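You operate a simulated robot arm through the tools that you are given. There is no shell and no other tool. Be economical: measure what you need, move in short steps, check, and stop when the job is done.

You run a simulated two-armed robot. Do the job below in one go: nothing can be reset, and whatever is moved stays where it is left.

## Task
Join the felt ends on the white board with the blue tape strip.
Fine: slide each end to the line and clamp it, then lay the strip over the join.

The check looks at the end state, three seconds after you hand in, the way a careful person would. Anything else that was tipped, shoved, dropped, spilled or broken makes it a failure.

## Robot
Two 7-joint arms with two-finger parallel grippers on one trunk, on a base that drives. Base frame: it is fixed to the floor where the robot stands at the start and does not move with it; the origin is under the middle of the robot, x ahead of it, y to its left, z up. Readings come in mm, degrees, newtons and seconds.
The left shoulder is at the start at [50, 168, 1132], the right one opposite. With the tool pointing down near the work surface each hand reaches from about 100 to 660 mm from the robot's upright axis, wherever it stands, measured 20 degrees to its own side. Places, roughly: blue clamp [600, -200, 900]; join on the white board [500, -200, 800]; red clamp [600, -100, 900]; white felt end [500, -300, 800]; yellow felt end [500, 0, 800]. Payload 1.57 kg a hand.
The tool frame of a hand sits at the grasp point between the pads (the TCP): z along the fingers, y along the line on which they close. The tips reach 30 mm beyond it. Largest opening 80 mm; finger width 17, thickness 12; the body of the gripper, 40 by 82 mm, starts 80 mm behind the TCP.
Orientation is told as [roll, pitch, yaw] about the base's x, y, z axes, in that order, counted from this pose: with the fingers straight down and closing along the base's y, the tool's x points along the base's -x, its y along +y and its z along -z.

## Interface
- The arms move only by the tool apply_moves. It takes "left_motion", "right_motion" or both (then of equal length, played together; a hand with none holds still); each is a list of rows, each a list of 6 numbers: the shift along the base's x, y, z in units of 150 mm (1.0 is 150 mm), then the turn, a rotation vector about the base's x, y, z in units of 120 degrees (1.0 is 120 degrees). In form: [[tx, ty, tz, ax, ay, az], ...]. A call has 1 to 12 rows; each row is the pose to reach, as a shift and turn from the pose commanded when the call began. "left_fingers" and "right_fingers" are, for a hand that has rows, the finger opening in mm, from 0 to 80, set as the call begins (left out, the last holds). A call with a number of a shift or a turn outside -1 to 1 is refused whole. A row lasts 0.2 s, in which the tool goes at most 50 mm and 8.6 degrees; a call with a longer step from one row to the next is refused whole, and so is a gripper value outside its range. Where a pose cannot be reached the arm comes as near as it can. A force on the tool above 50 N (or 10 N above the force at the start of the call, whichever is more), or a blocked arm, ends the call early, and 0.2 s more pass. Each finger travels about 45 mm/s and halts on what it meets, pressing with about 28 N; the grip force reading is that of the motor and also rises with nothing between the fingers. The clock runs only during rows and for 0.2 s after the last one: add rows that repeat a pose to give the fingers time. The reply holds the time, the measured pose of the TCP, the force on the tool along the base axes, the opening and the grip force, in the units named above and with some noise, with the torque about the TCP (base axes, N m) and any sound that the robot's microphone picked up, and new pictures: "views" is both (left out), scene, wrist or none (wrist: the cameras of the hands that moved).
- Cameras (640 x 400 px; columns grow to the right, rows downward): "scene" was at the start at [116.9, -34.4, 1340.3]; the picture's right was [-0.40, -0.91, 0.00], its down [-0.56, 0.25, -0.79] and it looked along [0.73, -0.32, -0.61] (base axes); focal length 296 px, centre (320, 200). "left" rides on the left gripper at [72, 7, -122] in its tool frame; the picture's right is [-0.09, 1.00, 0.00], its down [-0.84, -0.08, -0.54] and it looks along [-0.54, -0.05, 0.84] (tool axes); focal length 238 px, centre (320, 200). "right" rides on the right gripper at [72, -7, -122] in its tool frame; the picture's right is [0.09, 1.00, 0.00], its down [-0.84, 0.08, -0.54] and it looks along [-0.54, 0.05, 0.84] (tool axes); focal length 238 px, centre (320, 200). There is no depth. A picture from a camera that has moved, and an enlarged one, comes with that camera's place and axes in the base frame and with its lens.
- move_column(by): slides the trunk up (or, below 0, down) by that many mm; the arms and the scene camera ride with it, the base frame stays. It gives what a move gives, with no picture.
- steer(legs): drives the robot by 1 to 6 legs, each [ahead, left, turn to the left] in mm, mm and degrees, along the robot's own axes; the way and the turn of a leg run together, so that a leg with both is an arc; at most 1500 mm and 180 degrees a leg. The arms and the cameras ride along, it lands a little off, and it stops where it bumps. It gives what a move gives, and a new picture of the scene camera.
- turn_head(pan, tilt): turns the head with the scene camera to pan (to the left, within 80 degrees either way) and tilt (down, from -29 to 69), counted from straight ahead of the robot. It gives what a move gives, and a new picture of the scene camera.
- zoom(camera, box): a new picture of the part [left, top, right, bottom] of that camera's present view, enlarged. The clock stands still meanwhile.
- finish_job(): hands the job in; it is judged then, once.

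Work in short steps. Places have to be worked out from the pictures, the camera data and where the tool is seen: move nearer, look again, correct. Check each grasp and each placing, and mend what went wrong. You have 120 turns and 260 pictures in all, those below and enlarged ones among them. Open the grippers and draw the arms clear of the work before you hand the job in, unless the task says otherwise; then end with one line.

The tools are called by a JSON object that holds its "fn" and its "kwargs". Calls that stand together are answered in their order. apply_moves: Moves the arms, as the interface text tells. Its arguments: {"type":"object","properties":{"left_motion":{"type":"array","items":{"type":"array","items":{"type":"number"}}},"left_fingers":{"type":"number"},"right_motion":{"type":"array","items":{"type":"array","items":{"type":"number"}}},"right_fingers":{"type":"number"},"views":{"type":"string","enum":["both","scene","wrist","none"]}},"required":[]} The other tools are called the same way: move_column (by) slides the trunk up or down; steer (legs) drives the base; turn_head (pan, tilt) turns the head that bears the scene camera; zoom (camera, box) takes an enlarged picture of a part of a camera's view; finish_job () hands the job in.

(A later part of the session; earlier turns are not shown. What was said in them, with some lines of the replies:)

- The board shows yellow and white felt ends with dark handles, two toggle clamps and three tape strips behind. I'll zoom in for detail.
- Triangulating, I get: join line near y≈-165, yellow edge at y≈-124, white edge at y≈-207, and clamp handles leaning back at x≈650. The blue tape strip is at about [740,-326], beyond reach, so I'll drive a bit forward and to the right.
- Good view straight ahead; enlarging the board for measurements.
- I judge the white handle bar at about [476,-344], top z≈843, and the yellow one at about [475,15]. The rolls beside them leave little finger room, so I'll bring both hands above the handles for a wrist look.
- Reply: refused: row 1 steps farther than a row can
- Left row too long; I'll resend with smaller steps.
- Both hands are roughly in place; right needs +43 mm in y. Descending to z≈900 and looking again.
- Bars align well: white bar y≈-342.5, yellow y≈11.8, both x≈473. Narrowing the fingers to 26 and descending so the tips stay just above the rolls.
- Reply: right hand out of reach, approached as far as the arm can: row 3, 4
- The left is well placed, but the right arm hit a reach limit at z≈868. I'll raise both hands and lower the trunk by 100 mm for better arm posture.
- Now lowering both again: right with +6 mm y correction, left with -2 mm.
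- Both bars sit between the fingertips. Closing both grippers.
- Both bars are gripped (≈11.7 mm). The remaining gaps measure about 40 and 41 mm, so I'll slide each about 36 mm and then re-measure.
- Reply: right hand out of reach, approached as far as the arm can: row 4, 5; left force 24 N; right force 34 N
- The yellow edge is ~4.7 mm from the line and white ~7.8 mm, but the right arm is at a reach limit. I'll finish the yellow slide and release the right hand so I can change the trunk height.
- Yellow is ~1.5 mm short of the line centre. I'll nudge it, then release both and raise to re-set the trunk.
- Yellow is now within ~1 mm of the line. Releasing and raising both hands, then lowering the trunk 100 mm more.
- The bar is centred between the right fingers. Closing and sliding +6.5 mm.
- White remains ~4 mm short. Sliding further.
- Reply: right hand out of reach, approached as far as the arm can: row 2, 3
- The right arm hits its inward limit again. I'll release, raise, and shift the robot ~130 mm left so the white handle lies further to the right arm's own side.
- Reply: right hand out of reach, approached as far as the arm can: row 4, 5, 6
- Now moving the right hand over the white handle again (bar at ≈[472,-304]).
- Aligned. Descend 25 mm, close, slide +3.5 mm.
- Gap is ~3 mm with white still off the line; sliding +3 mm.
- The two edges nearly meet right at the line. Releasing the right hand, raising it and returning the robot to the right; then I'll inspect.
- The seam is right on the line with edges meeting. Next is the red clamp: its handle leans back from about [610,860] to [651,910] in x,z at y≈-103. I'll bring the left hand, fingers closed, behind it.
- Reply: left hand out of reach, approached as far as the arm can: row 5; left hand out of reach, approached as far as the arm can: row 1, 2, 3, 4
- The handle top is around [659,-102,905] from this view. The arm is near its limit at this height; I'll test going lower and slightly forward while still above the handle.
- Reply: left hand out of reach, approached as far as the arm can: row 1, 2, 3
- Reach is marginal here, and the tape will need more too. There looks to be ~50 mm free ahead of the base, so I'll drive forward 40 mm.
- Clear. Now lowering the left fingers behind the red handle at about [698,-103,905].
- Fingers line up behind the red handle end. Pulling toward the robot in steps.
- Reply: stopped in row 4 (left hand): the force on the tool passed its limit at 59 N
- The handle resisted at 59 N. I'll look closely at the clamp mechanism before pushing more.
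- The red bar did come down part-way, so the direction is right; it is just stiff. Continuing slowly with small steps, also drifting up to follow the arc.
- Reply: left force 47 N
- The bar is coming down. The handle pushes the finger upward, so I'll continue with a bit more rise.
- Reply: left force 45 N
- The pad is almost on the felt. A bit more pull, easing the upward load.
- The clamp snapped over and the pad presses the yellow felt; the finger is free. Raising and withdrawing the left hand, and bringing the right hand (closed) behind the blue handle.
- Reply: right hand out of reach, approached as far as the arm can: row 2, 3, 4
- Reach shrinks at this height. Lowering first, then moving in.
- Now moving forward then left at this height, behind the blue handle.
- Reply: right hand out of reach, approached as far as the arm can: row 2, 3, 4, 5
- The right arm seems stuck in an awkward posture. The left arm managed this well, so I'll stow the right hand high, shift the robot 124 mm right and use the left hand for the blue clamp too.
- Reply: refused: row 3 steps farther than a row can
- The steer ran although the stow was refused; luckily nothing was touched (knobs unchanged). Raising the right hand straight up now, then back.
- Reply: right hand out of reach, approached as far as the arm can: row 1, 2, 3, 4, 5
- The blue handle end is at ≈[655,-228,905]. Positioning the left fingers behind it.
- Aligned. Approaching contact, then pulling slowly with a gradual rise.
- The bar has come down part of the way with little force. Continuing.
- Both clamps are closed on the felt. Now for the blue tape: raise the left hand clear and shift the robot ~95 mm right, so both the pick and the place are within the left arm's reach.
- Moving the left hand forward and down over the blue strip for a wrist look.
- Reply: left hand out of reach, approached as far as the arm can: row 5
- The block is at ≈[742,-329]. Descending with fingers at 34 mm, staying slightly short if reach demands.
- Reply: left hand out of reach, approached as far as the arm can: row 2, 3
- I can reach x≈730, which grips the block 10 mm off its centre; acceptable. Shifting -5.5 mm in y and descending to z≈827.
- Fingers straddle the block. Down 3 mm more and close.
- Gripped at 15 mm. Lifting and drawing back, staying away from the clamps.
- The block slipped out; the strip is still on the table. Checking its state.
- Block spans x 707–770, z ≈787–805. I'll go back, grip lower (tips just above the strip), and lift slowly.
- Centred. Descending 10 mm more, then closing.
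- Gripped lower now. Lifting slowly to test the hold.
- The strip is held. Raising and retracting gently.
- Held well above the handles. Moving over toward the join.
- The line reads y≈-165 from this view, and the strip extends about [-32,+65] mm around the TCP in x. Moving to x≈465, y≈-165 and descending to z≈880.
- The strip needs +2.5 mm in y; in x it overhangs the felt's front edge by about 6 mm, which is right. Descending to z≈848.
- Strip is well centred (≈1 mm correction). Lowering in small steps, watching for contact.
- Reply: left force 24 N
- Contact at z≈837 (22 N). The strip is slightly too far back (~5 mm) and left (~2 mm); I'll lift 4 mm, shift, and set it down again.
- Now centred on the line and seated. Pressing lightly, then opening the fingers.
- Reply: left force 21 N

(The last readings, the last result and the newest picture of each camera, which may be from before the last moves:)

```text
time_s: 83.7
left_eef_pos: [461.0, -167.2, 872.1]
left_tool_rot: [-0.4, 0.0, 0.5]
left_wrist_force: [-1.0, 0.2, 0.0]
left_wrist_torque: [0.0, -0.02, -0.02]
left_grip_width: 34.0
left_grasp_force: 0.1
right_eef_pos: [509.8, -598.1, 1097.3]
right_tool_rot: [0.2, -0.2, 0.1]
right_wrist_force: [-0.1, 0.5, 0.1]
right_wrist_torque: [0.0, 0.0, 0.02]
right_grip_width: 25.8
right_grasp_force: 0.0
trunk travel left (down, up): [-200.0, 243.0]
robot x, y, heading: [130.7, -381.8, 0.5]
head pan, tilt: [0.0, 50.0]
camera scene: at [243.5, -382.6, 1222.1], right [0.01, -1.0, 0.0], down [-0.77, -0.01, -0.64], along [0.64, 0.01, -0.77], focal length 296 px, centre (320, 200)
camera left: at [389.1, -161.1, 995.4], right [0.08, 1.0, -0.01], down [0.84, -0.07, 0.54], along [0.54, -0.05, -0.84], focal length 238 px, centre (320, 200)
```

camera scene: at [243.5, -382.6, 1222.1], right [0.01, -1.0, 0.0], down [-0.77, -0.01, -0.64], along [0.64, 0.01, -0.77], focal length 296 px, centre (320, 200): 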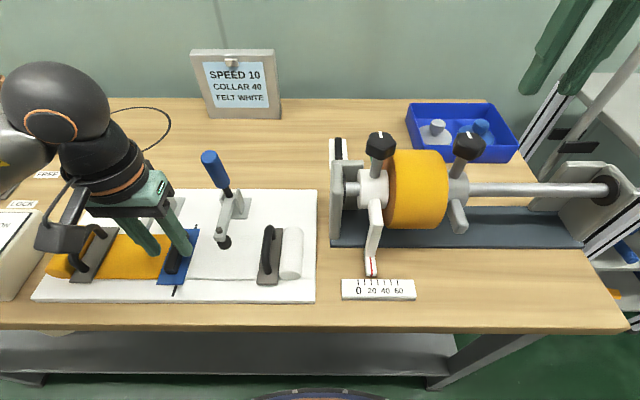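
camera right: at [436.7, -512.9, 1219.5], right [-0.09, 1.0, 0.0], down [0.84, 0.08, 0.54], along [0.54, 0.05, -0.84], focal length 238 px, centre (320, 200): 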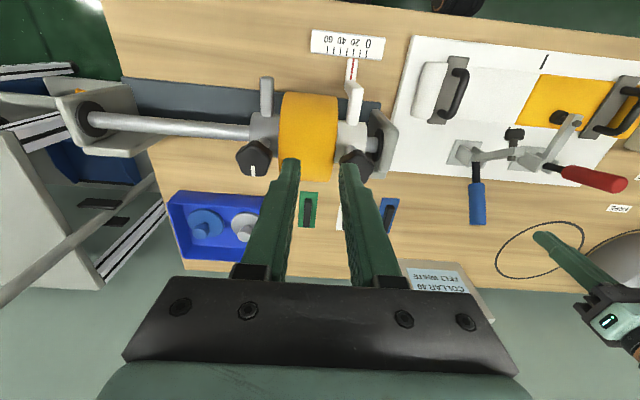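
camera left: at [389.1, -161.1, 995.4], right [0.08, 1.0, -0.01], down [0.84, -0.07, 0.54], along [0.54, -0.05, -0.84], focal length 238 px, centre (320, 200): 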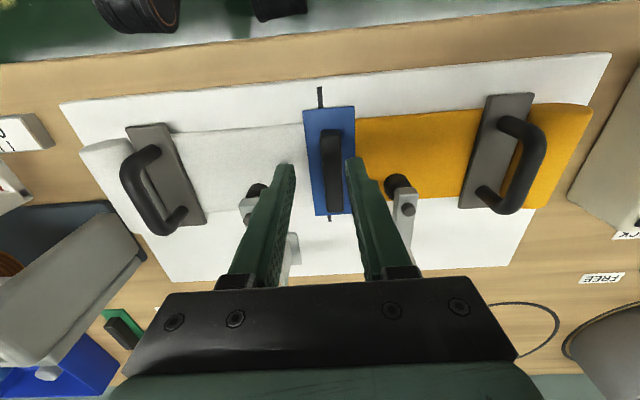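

The strip is in place. Raising the left hand clear, and driving back to view it.

{"fn": "apply_moves", "kwargs": {"left_motion": [[0, 0, 0.25, 0, 0, 0], [0, 0, 0.5, 0, 0, 0], [0, 0, 0.75, 0, 0, 0], [-0.15, 0, 1.0, 0, 0, 0]], "views": "none"}}

{"fn": "steer", "kwargs": {"legs": [[-150, 0, 0], [0, 200, 0]]}}

{"fn": "zoom", "kwargs": {"camera": "scene", "box": [180, 90, 460, 265]}}

```text
time_s: 84.7
left_eef_pos: [441.8, -167.5, 1022.5]
left_tool_rot: [-0.5, 0.1, 0.4]
left_wrist_force: [0.2, -0.1, -1.0]
left_wrist_torque: [-0.01, -0.03, -0.01]
left_grip_width: 34.3
left_grasp_force: 0.1
right_eef_pos: [509.9, -597.2, 1098.7]
right_tool_rot: [0.2, -0.2, 0.2]
right_wrist_force: [0.7, -1.3, 0.1]
right_wrist_torque: [0.0, 0.03, 0.01]
right_grip_width: 25.8
right_grasp_force: 0.1
trunk travel left (down, up): [-200.0, 243.0]
robot x, y, heading: [129.2, -386.4, 0.3]
head pan, tilt: [0.0, 50.0]
```

```text
time_s: 88.1
left_eef_pos: [284.2, 32.6, 1022.3]
left_tool_rot: [-0.4, -0.2, 0.8]
left_wrist_force: [-0.5, -0.3, -0.6]
left_wrist_torque: [0.0, 0.0, 0.01]
left_grip_width: 33.9
left_grasp_force: 0.0
right_eef_pos: [353.4, -398.0, 1098.7]
right_tool_rot: [0.2, -0.2, 0.4]
right_wrist_force: [-0.2, -0.6, 0.5]
right_wrist_torque: [0.01, 0.02, -0.01]
right_grip_width: 26.1
right_grasp_force: 0.1
trunk travel left (down, up): [-200.0, 243.0]
robot x, y, heading: [-25.8, -184.2, 1.0]
head pan, tilt: [0.0, 50.0]
camera scene: at [87.3, -183.6, 1222.1], right [0.01, -1.0, 0.0], down [-0.77, -0.01, -0.64], along [0.64, 0.01, -0.77], focal length 296 px, centre (320, 200)
```

scene: 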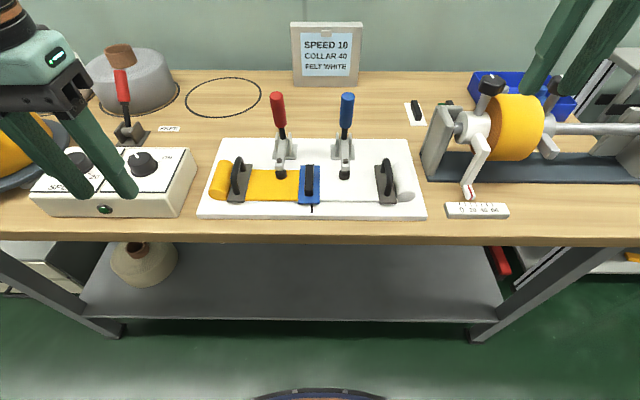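

```text
2.29 times, centred on (320, 178) of scene
camera zoom: at [87.3, -183.6, 1222.1], right [0.01, -1.0, 0.0], down [-0.77, -0.01, -0.64], along [0.64, 0.01, -0.77], focal length 676 px, centre (320, 251)
```

zoom: 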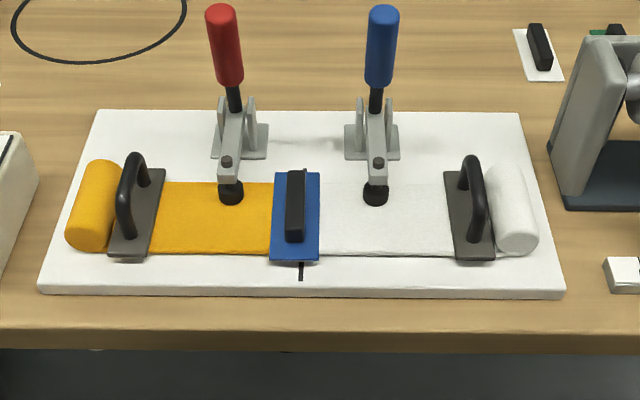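

Everything looks right, though the strip seems a few mm toward the yellow side. Measuring more closely.

{"fn": "zoom", "kwargs": {"camera": "scene", "box": [275, 155, 345, 220]}}

```text
6.15 times, centred on (310, 188) of scene
camera zoom: at [87.3, -183.6, 1222.1], right [0.01, -1.0, 0.0], down [-0.77, -0.01, -0.64], along [0.64, 0.01, -0.77], focal length 1820 px, centre (382, 277)
```

zoom: 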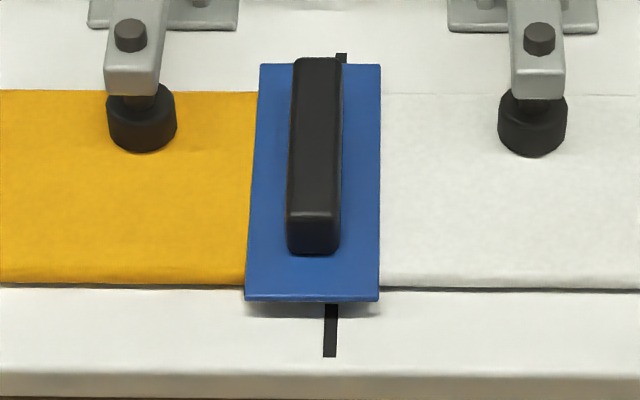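

The strip sits ~6 mm toward yellow (the block followed one finger on opening). I'll go back and gently nudge it with the inside of an open finger, without gripping.

{"fn": "steer", "kwargs": {"legs": [[0, -150, 0], [110, 0, 0]]}}

```text
time_s: 90.9
left_eef_pos: [394.3, -119.7, 1022.0]
left_tool_rot: [-0.4, 0.0, 0.9]
left_wrist_force: [0.3, -0.4, -0.5]
left_wrist_torque: [0.01, 0.0, 0.0]
left_grip_width: 34.1
left_grasp_force: 0.0
right_eef_pos: [464.9, -549.7, 1098.3]
right_tool_rot: [0.1, -0.1, 0.5]
right_wrist_force: [-0.1, 0.2, 0.6]
right_wrist_torque: [-0.01, 0.02, -0.01]
right_grip_width: 26.0
right_grasp_force: 0.1
trunk travel left (down, up): [-200.0, 243.0]
robot x, y, heading: [83.7, -336.0, 0.7]
head pan, tilt: [0.0, 50.0]
camera scene: at [197.9, -336.0, 1222.1], right [0.01, -1.0, 0.0], down [-0.77, -0.01, -0.64], along [0.64, 0.01, -0.77], focal length 296 px, centre (320, 200)
```

scene: 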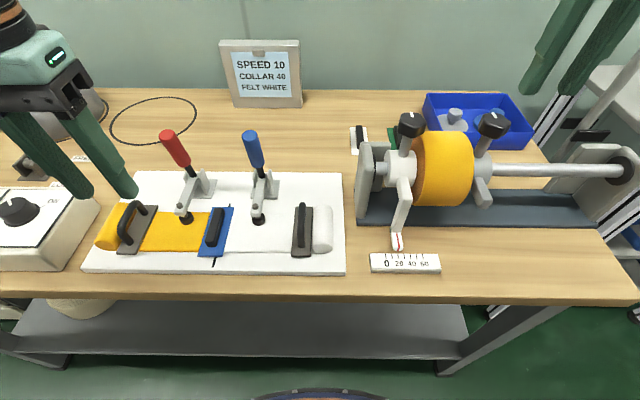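

Moving the left hand above the strip's block, centred on y≈-160, to z≈872 for a look.

{"fn": "apply_moves", "kwargs": {"left_motion": [[0.2, -0.1, 0, 0, 0, 0], [0.4, -0.2, 0, 0, 0, 0], [0.52, -0.27, -0.15, 0, 0, 0], [0.52, -0.27, -0.4, 0, 0, 0], [0.52, -0.27, -0.65, 0, 0, 0], [0.52, -0.27, -0.85, 0, 0, 0], [0.52, -0.27, -1.0, 0, 0, 0]], "views": "wrist"}}

{"fn": "zoom", "kwargs": {"camera": "left", "box": [220, 60, 420, 220]}}

```text
time_s: 92.5
left_eef_pos: [469.1, -160.9, 871.7]
left_tool_rot: [-0.5, 0.0, 0.9]
left_wrist_force: [0.2, 0.4, -0.8]
left_wrist_torque: [0.02, 0.0, 0.01]
left_grip_width: 34.1
left_grasp_force: 0.1
right_eef_pos: [465.7, -549.2, 1098.7]
right_tool_rot: [0.2, -0.2, 0.6]
right_wrist_force: [-0.1, -0.3, -0.7]
right_wrist_torque: [0.01, 0.02, 0.02]
right_grip_width: 25.9
right_grasp_force: 0.1
trunk travel left (down, up): [-200.0, 243.0]
robot x, y, heading: [79.3, -336.1, 0.8]
head pan, tilt: [0.0, 50.0]
camera left: at [396.3, -154.4, 993.1], right [0.08, 1.0, -0.01], down [0.84, -0.06, 0.54], along [0.54, -0.05, -0.84], focal length 238 px, centre (320, 200)
```

left: 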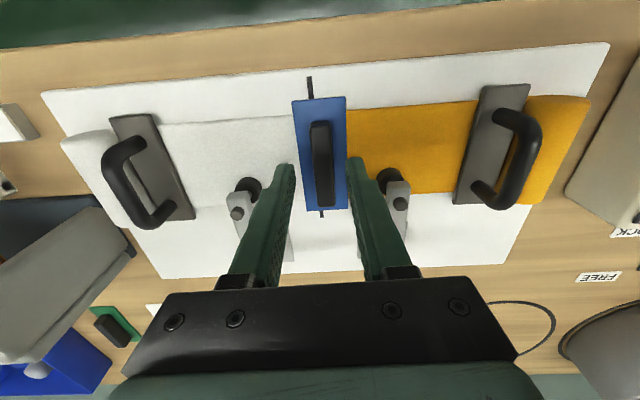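

```text
2.50 times, centred on (320, 140) of left
camera zoom: at [396.3, -154.4, 993.1], right [0.08, 1.0, -0.01], down [0.84, -0.06, 0.54], along [0.54, -0.05, -0.84], focal length 596 px, centre (320, 350)
```

zoom: 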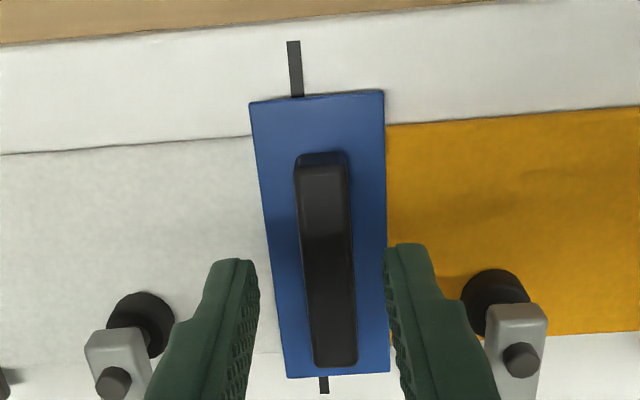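

The strip is offset ~6.5 mm. Descending to z≈842 with the block between open fingers, then pushing -y slowly.

{"fn": "apply_moves", "kwargs": {"left_motion": [[0, 0, -0.08, 0, 0, 0], [0, 0, -0.15, 0, 0, 0], [0, 0, -0.195, 0, 0, 0], [0, -0.03, -0.195, 0, 0, 0], [0, -0.05, -0.195, 0, 0, 0], [0, -0.065, -0.195, 0, 0, 0], [0, -0.08, -0.195, 0, 0, 0], [0, -0.092, -0.195, 0, 0, 0], [0, -0.092, -0.195, 0, 0, 0]], "views": "none"}}

{"fn": "zoom", "kwargs": {"camera": "left", "box": [220, 60, 420, 220]}}

```text
time_s: 94.5
left_eef_pos: [472.3, -174.7, 844.3]
left_tool_rot: [-0.4, 0.0, 0.9]
left_wrist_force: [-0.1, 0.5, 0.2]
left_wrist_torque: [0.01, -0.02, -0.01]
left_grip_width: 34.1
left_grasp_force: 0.2
right_eef_pos: [465.2, -550.2, 1097.6]
right_tool_rot: [0.2, -0.2, 0.6]
right_wrist_force: [0.1, 0.1, 0.2]
right_wrist_torque: [0.01, 0.0, 0.03]
right_grip_width: 26.0
right_grasp_force: 0.2
trunk travel left (down, up): [-200.0, 243.0]
robot x, y, heading: [83.6, -339.1, 1.0]
head pan, tilt: [0.0, 50.0]
```

```text
2.50 times, centred on (320, 140) of left
camera zoom: at [399.4, -168.8, 965.3], right [0.08, 1.0, -0.01], down [0.84, -0.06, 0.54], along [0.54, -0.05, -0.84], focal length 596 px, centre (320, 350)
```

zoom: 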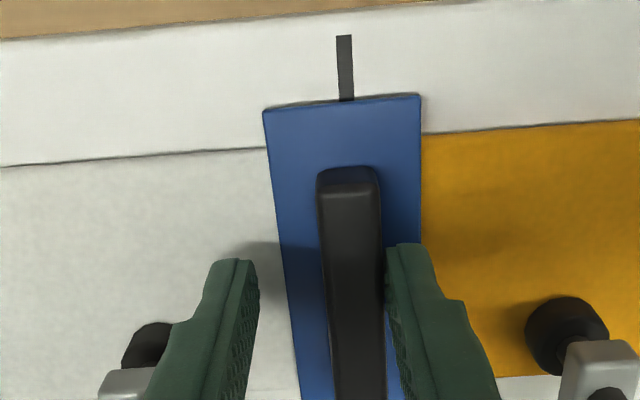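

The strip is now within ~1.5 mm of the line. Backing the finger off to centre, then lifting away.

{"fn": "apply_moves", "kwargs": {"left_motion": [[0, 0.03, 0, 0, 0, 0], [0, 0.055, 0, 0, 0, 0], [0, 0.055, 0.1, 0, 0, 0], [0, 0.055, 0.3, 0, 0, 0], [0, 0.055, 0.55, 0, 0, 0], [0, 0.055, 0.8, 0, 0, 0], [-0.1, 0.055, 1.0, 0, 0, 0]], "views": "none"}}

{"fn": "steer", "kwargs": {"legs": [[-150, 0, 0], [0, 170, 0]]}}

{"fn": "zoom", "kwargs": {"camera": "scene", "box": [190, 70, 450, 240]}}

{"fn": "zoom", "kwargs": {"camera": "scene", "box": [275, 130, 345, 210]}}

```text
time_s: 96.1
left_eef_pos: [457.4, -161.8, 994.8]
left_tool_rot: [-0.5, 0.1, 0.8]
left_wrist_force: [0.2, 0.4, 0.0]
left_wrist_torque: [0.01, -0.01, 0.0]
left_grip_width: 34.1
left_grasp_force: 0.1
right_eef_pos: [464.2, -549.0, 1099.0]
right_tool_rot: [0.2, -0.2, 0.5]
right_wrist_force: [0.5, 0.1, 0.4]
right_wrist_torque: [-0.01, -0.01, -0.01]
right_grip_width: 25.8
right_grasp_force: 0.1
trunk travel left (down, up): [-200.0, 243.0]
robot x, y, heading: [88.7, -333.0, 0.8]
head pan, tilt: [0.0, 50.0]
```

```text
time_s: 99.1
left_eef_pos: [308.6, -2.5, 994.7]
left_tool_rot: [-0.4, -0.1, 0.3]
left_wrist_force: [-0.1, 0.1, 0.0]
left_wrist_torque: [0.03, -0.02, 0.02]
left_grip_width: 34.0
left_grasp_force: 0.1
right_eef_pos: [312.9, -390.3, 1098.4]
right_tool_rot: [0.3, -0.3, 0.2]
right_wrist_force: [0.7, 0.5, 0.3]
right_wrist_torque: [0.0, 0.0, -0.01]
right_grip_width: 26.2
right_grasp_force: 0.0
trunk travel left (down, up): [-200.0, 243.0]
robot x, y, heading: [-68.6, -178.0, 0.1]
head pan, tilt: [0.0, 50.0]
camera scene: at [47.4, -174.5, 1222.1], right [0.01, -1.0, 0.0], down [-0.77, -0.01, -0.64], along [0.64, 0.0, -0.77], focal length 296 px, centre (320, 200)
```

scene: 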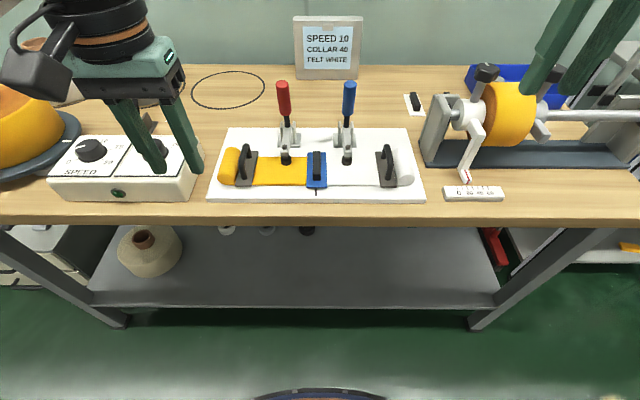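

```text
2.35 times, centred on (320, 155) of scene
camera zoom: at [47.4, -174.5, 1222.1], right [0.01, -1.0, 0.0], down [-0.77, -0.01, -0.64], along [0.64, 0.0, -0.77], focal length 696 px, centre (320, 306)
```

zoom: 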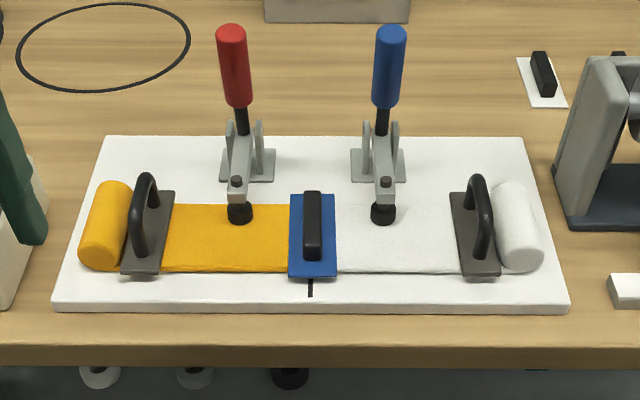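

```text
5.00 times, centred on (310, 170) of scene
camera zoom: at [47.4, -174.5, 1222.1], right [0.01, -1.0, 0.0], down [-0.77, -0.01, -0.64], along [0.64, 0.0, -0.77], focal length 1479 px, centre (370, 350)
```

zoom: 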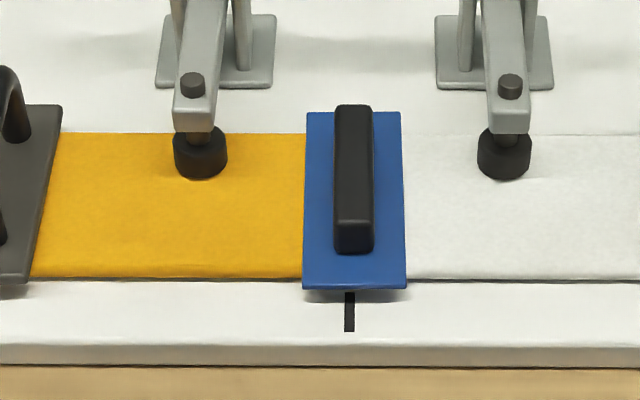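

The strip lies over the seam within ~1.5 mm of the line, both clamps are closed, the grippers are open and the arms are clear. Handing in.

{"fn": "finish_job", "kwargs": {}}

```text
The job is handed in.
```

The yellow and white felt ends now meet at the line, each under its closed clamp, and the blue tape strip covers the join, centred to within about 1.5 mm. Both grippers are open, the arms are clear, and I saw nothing else disturbed.
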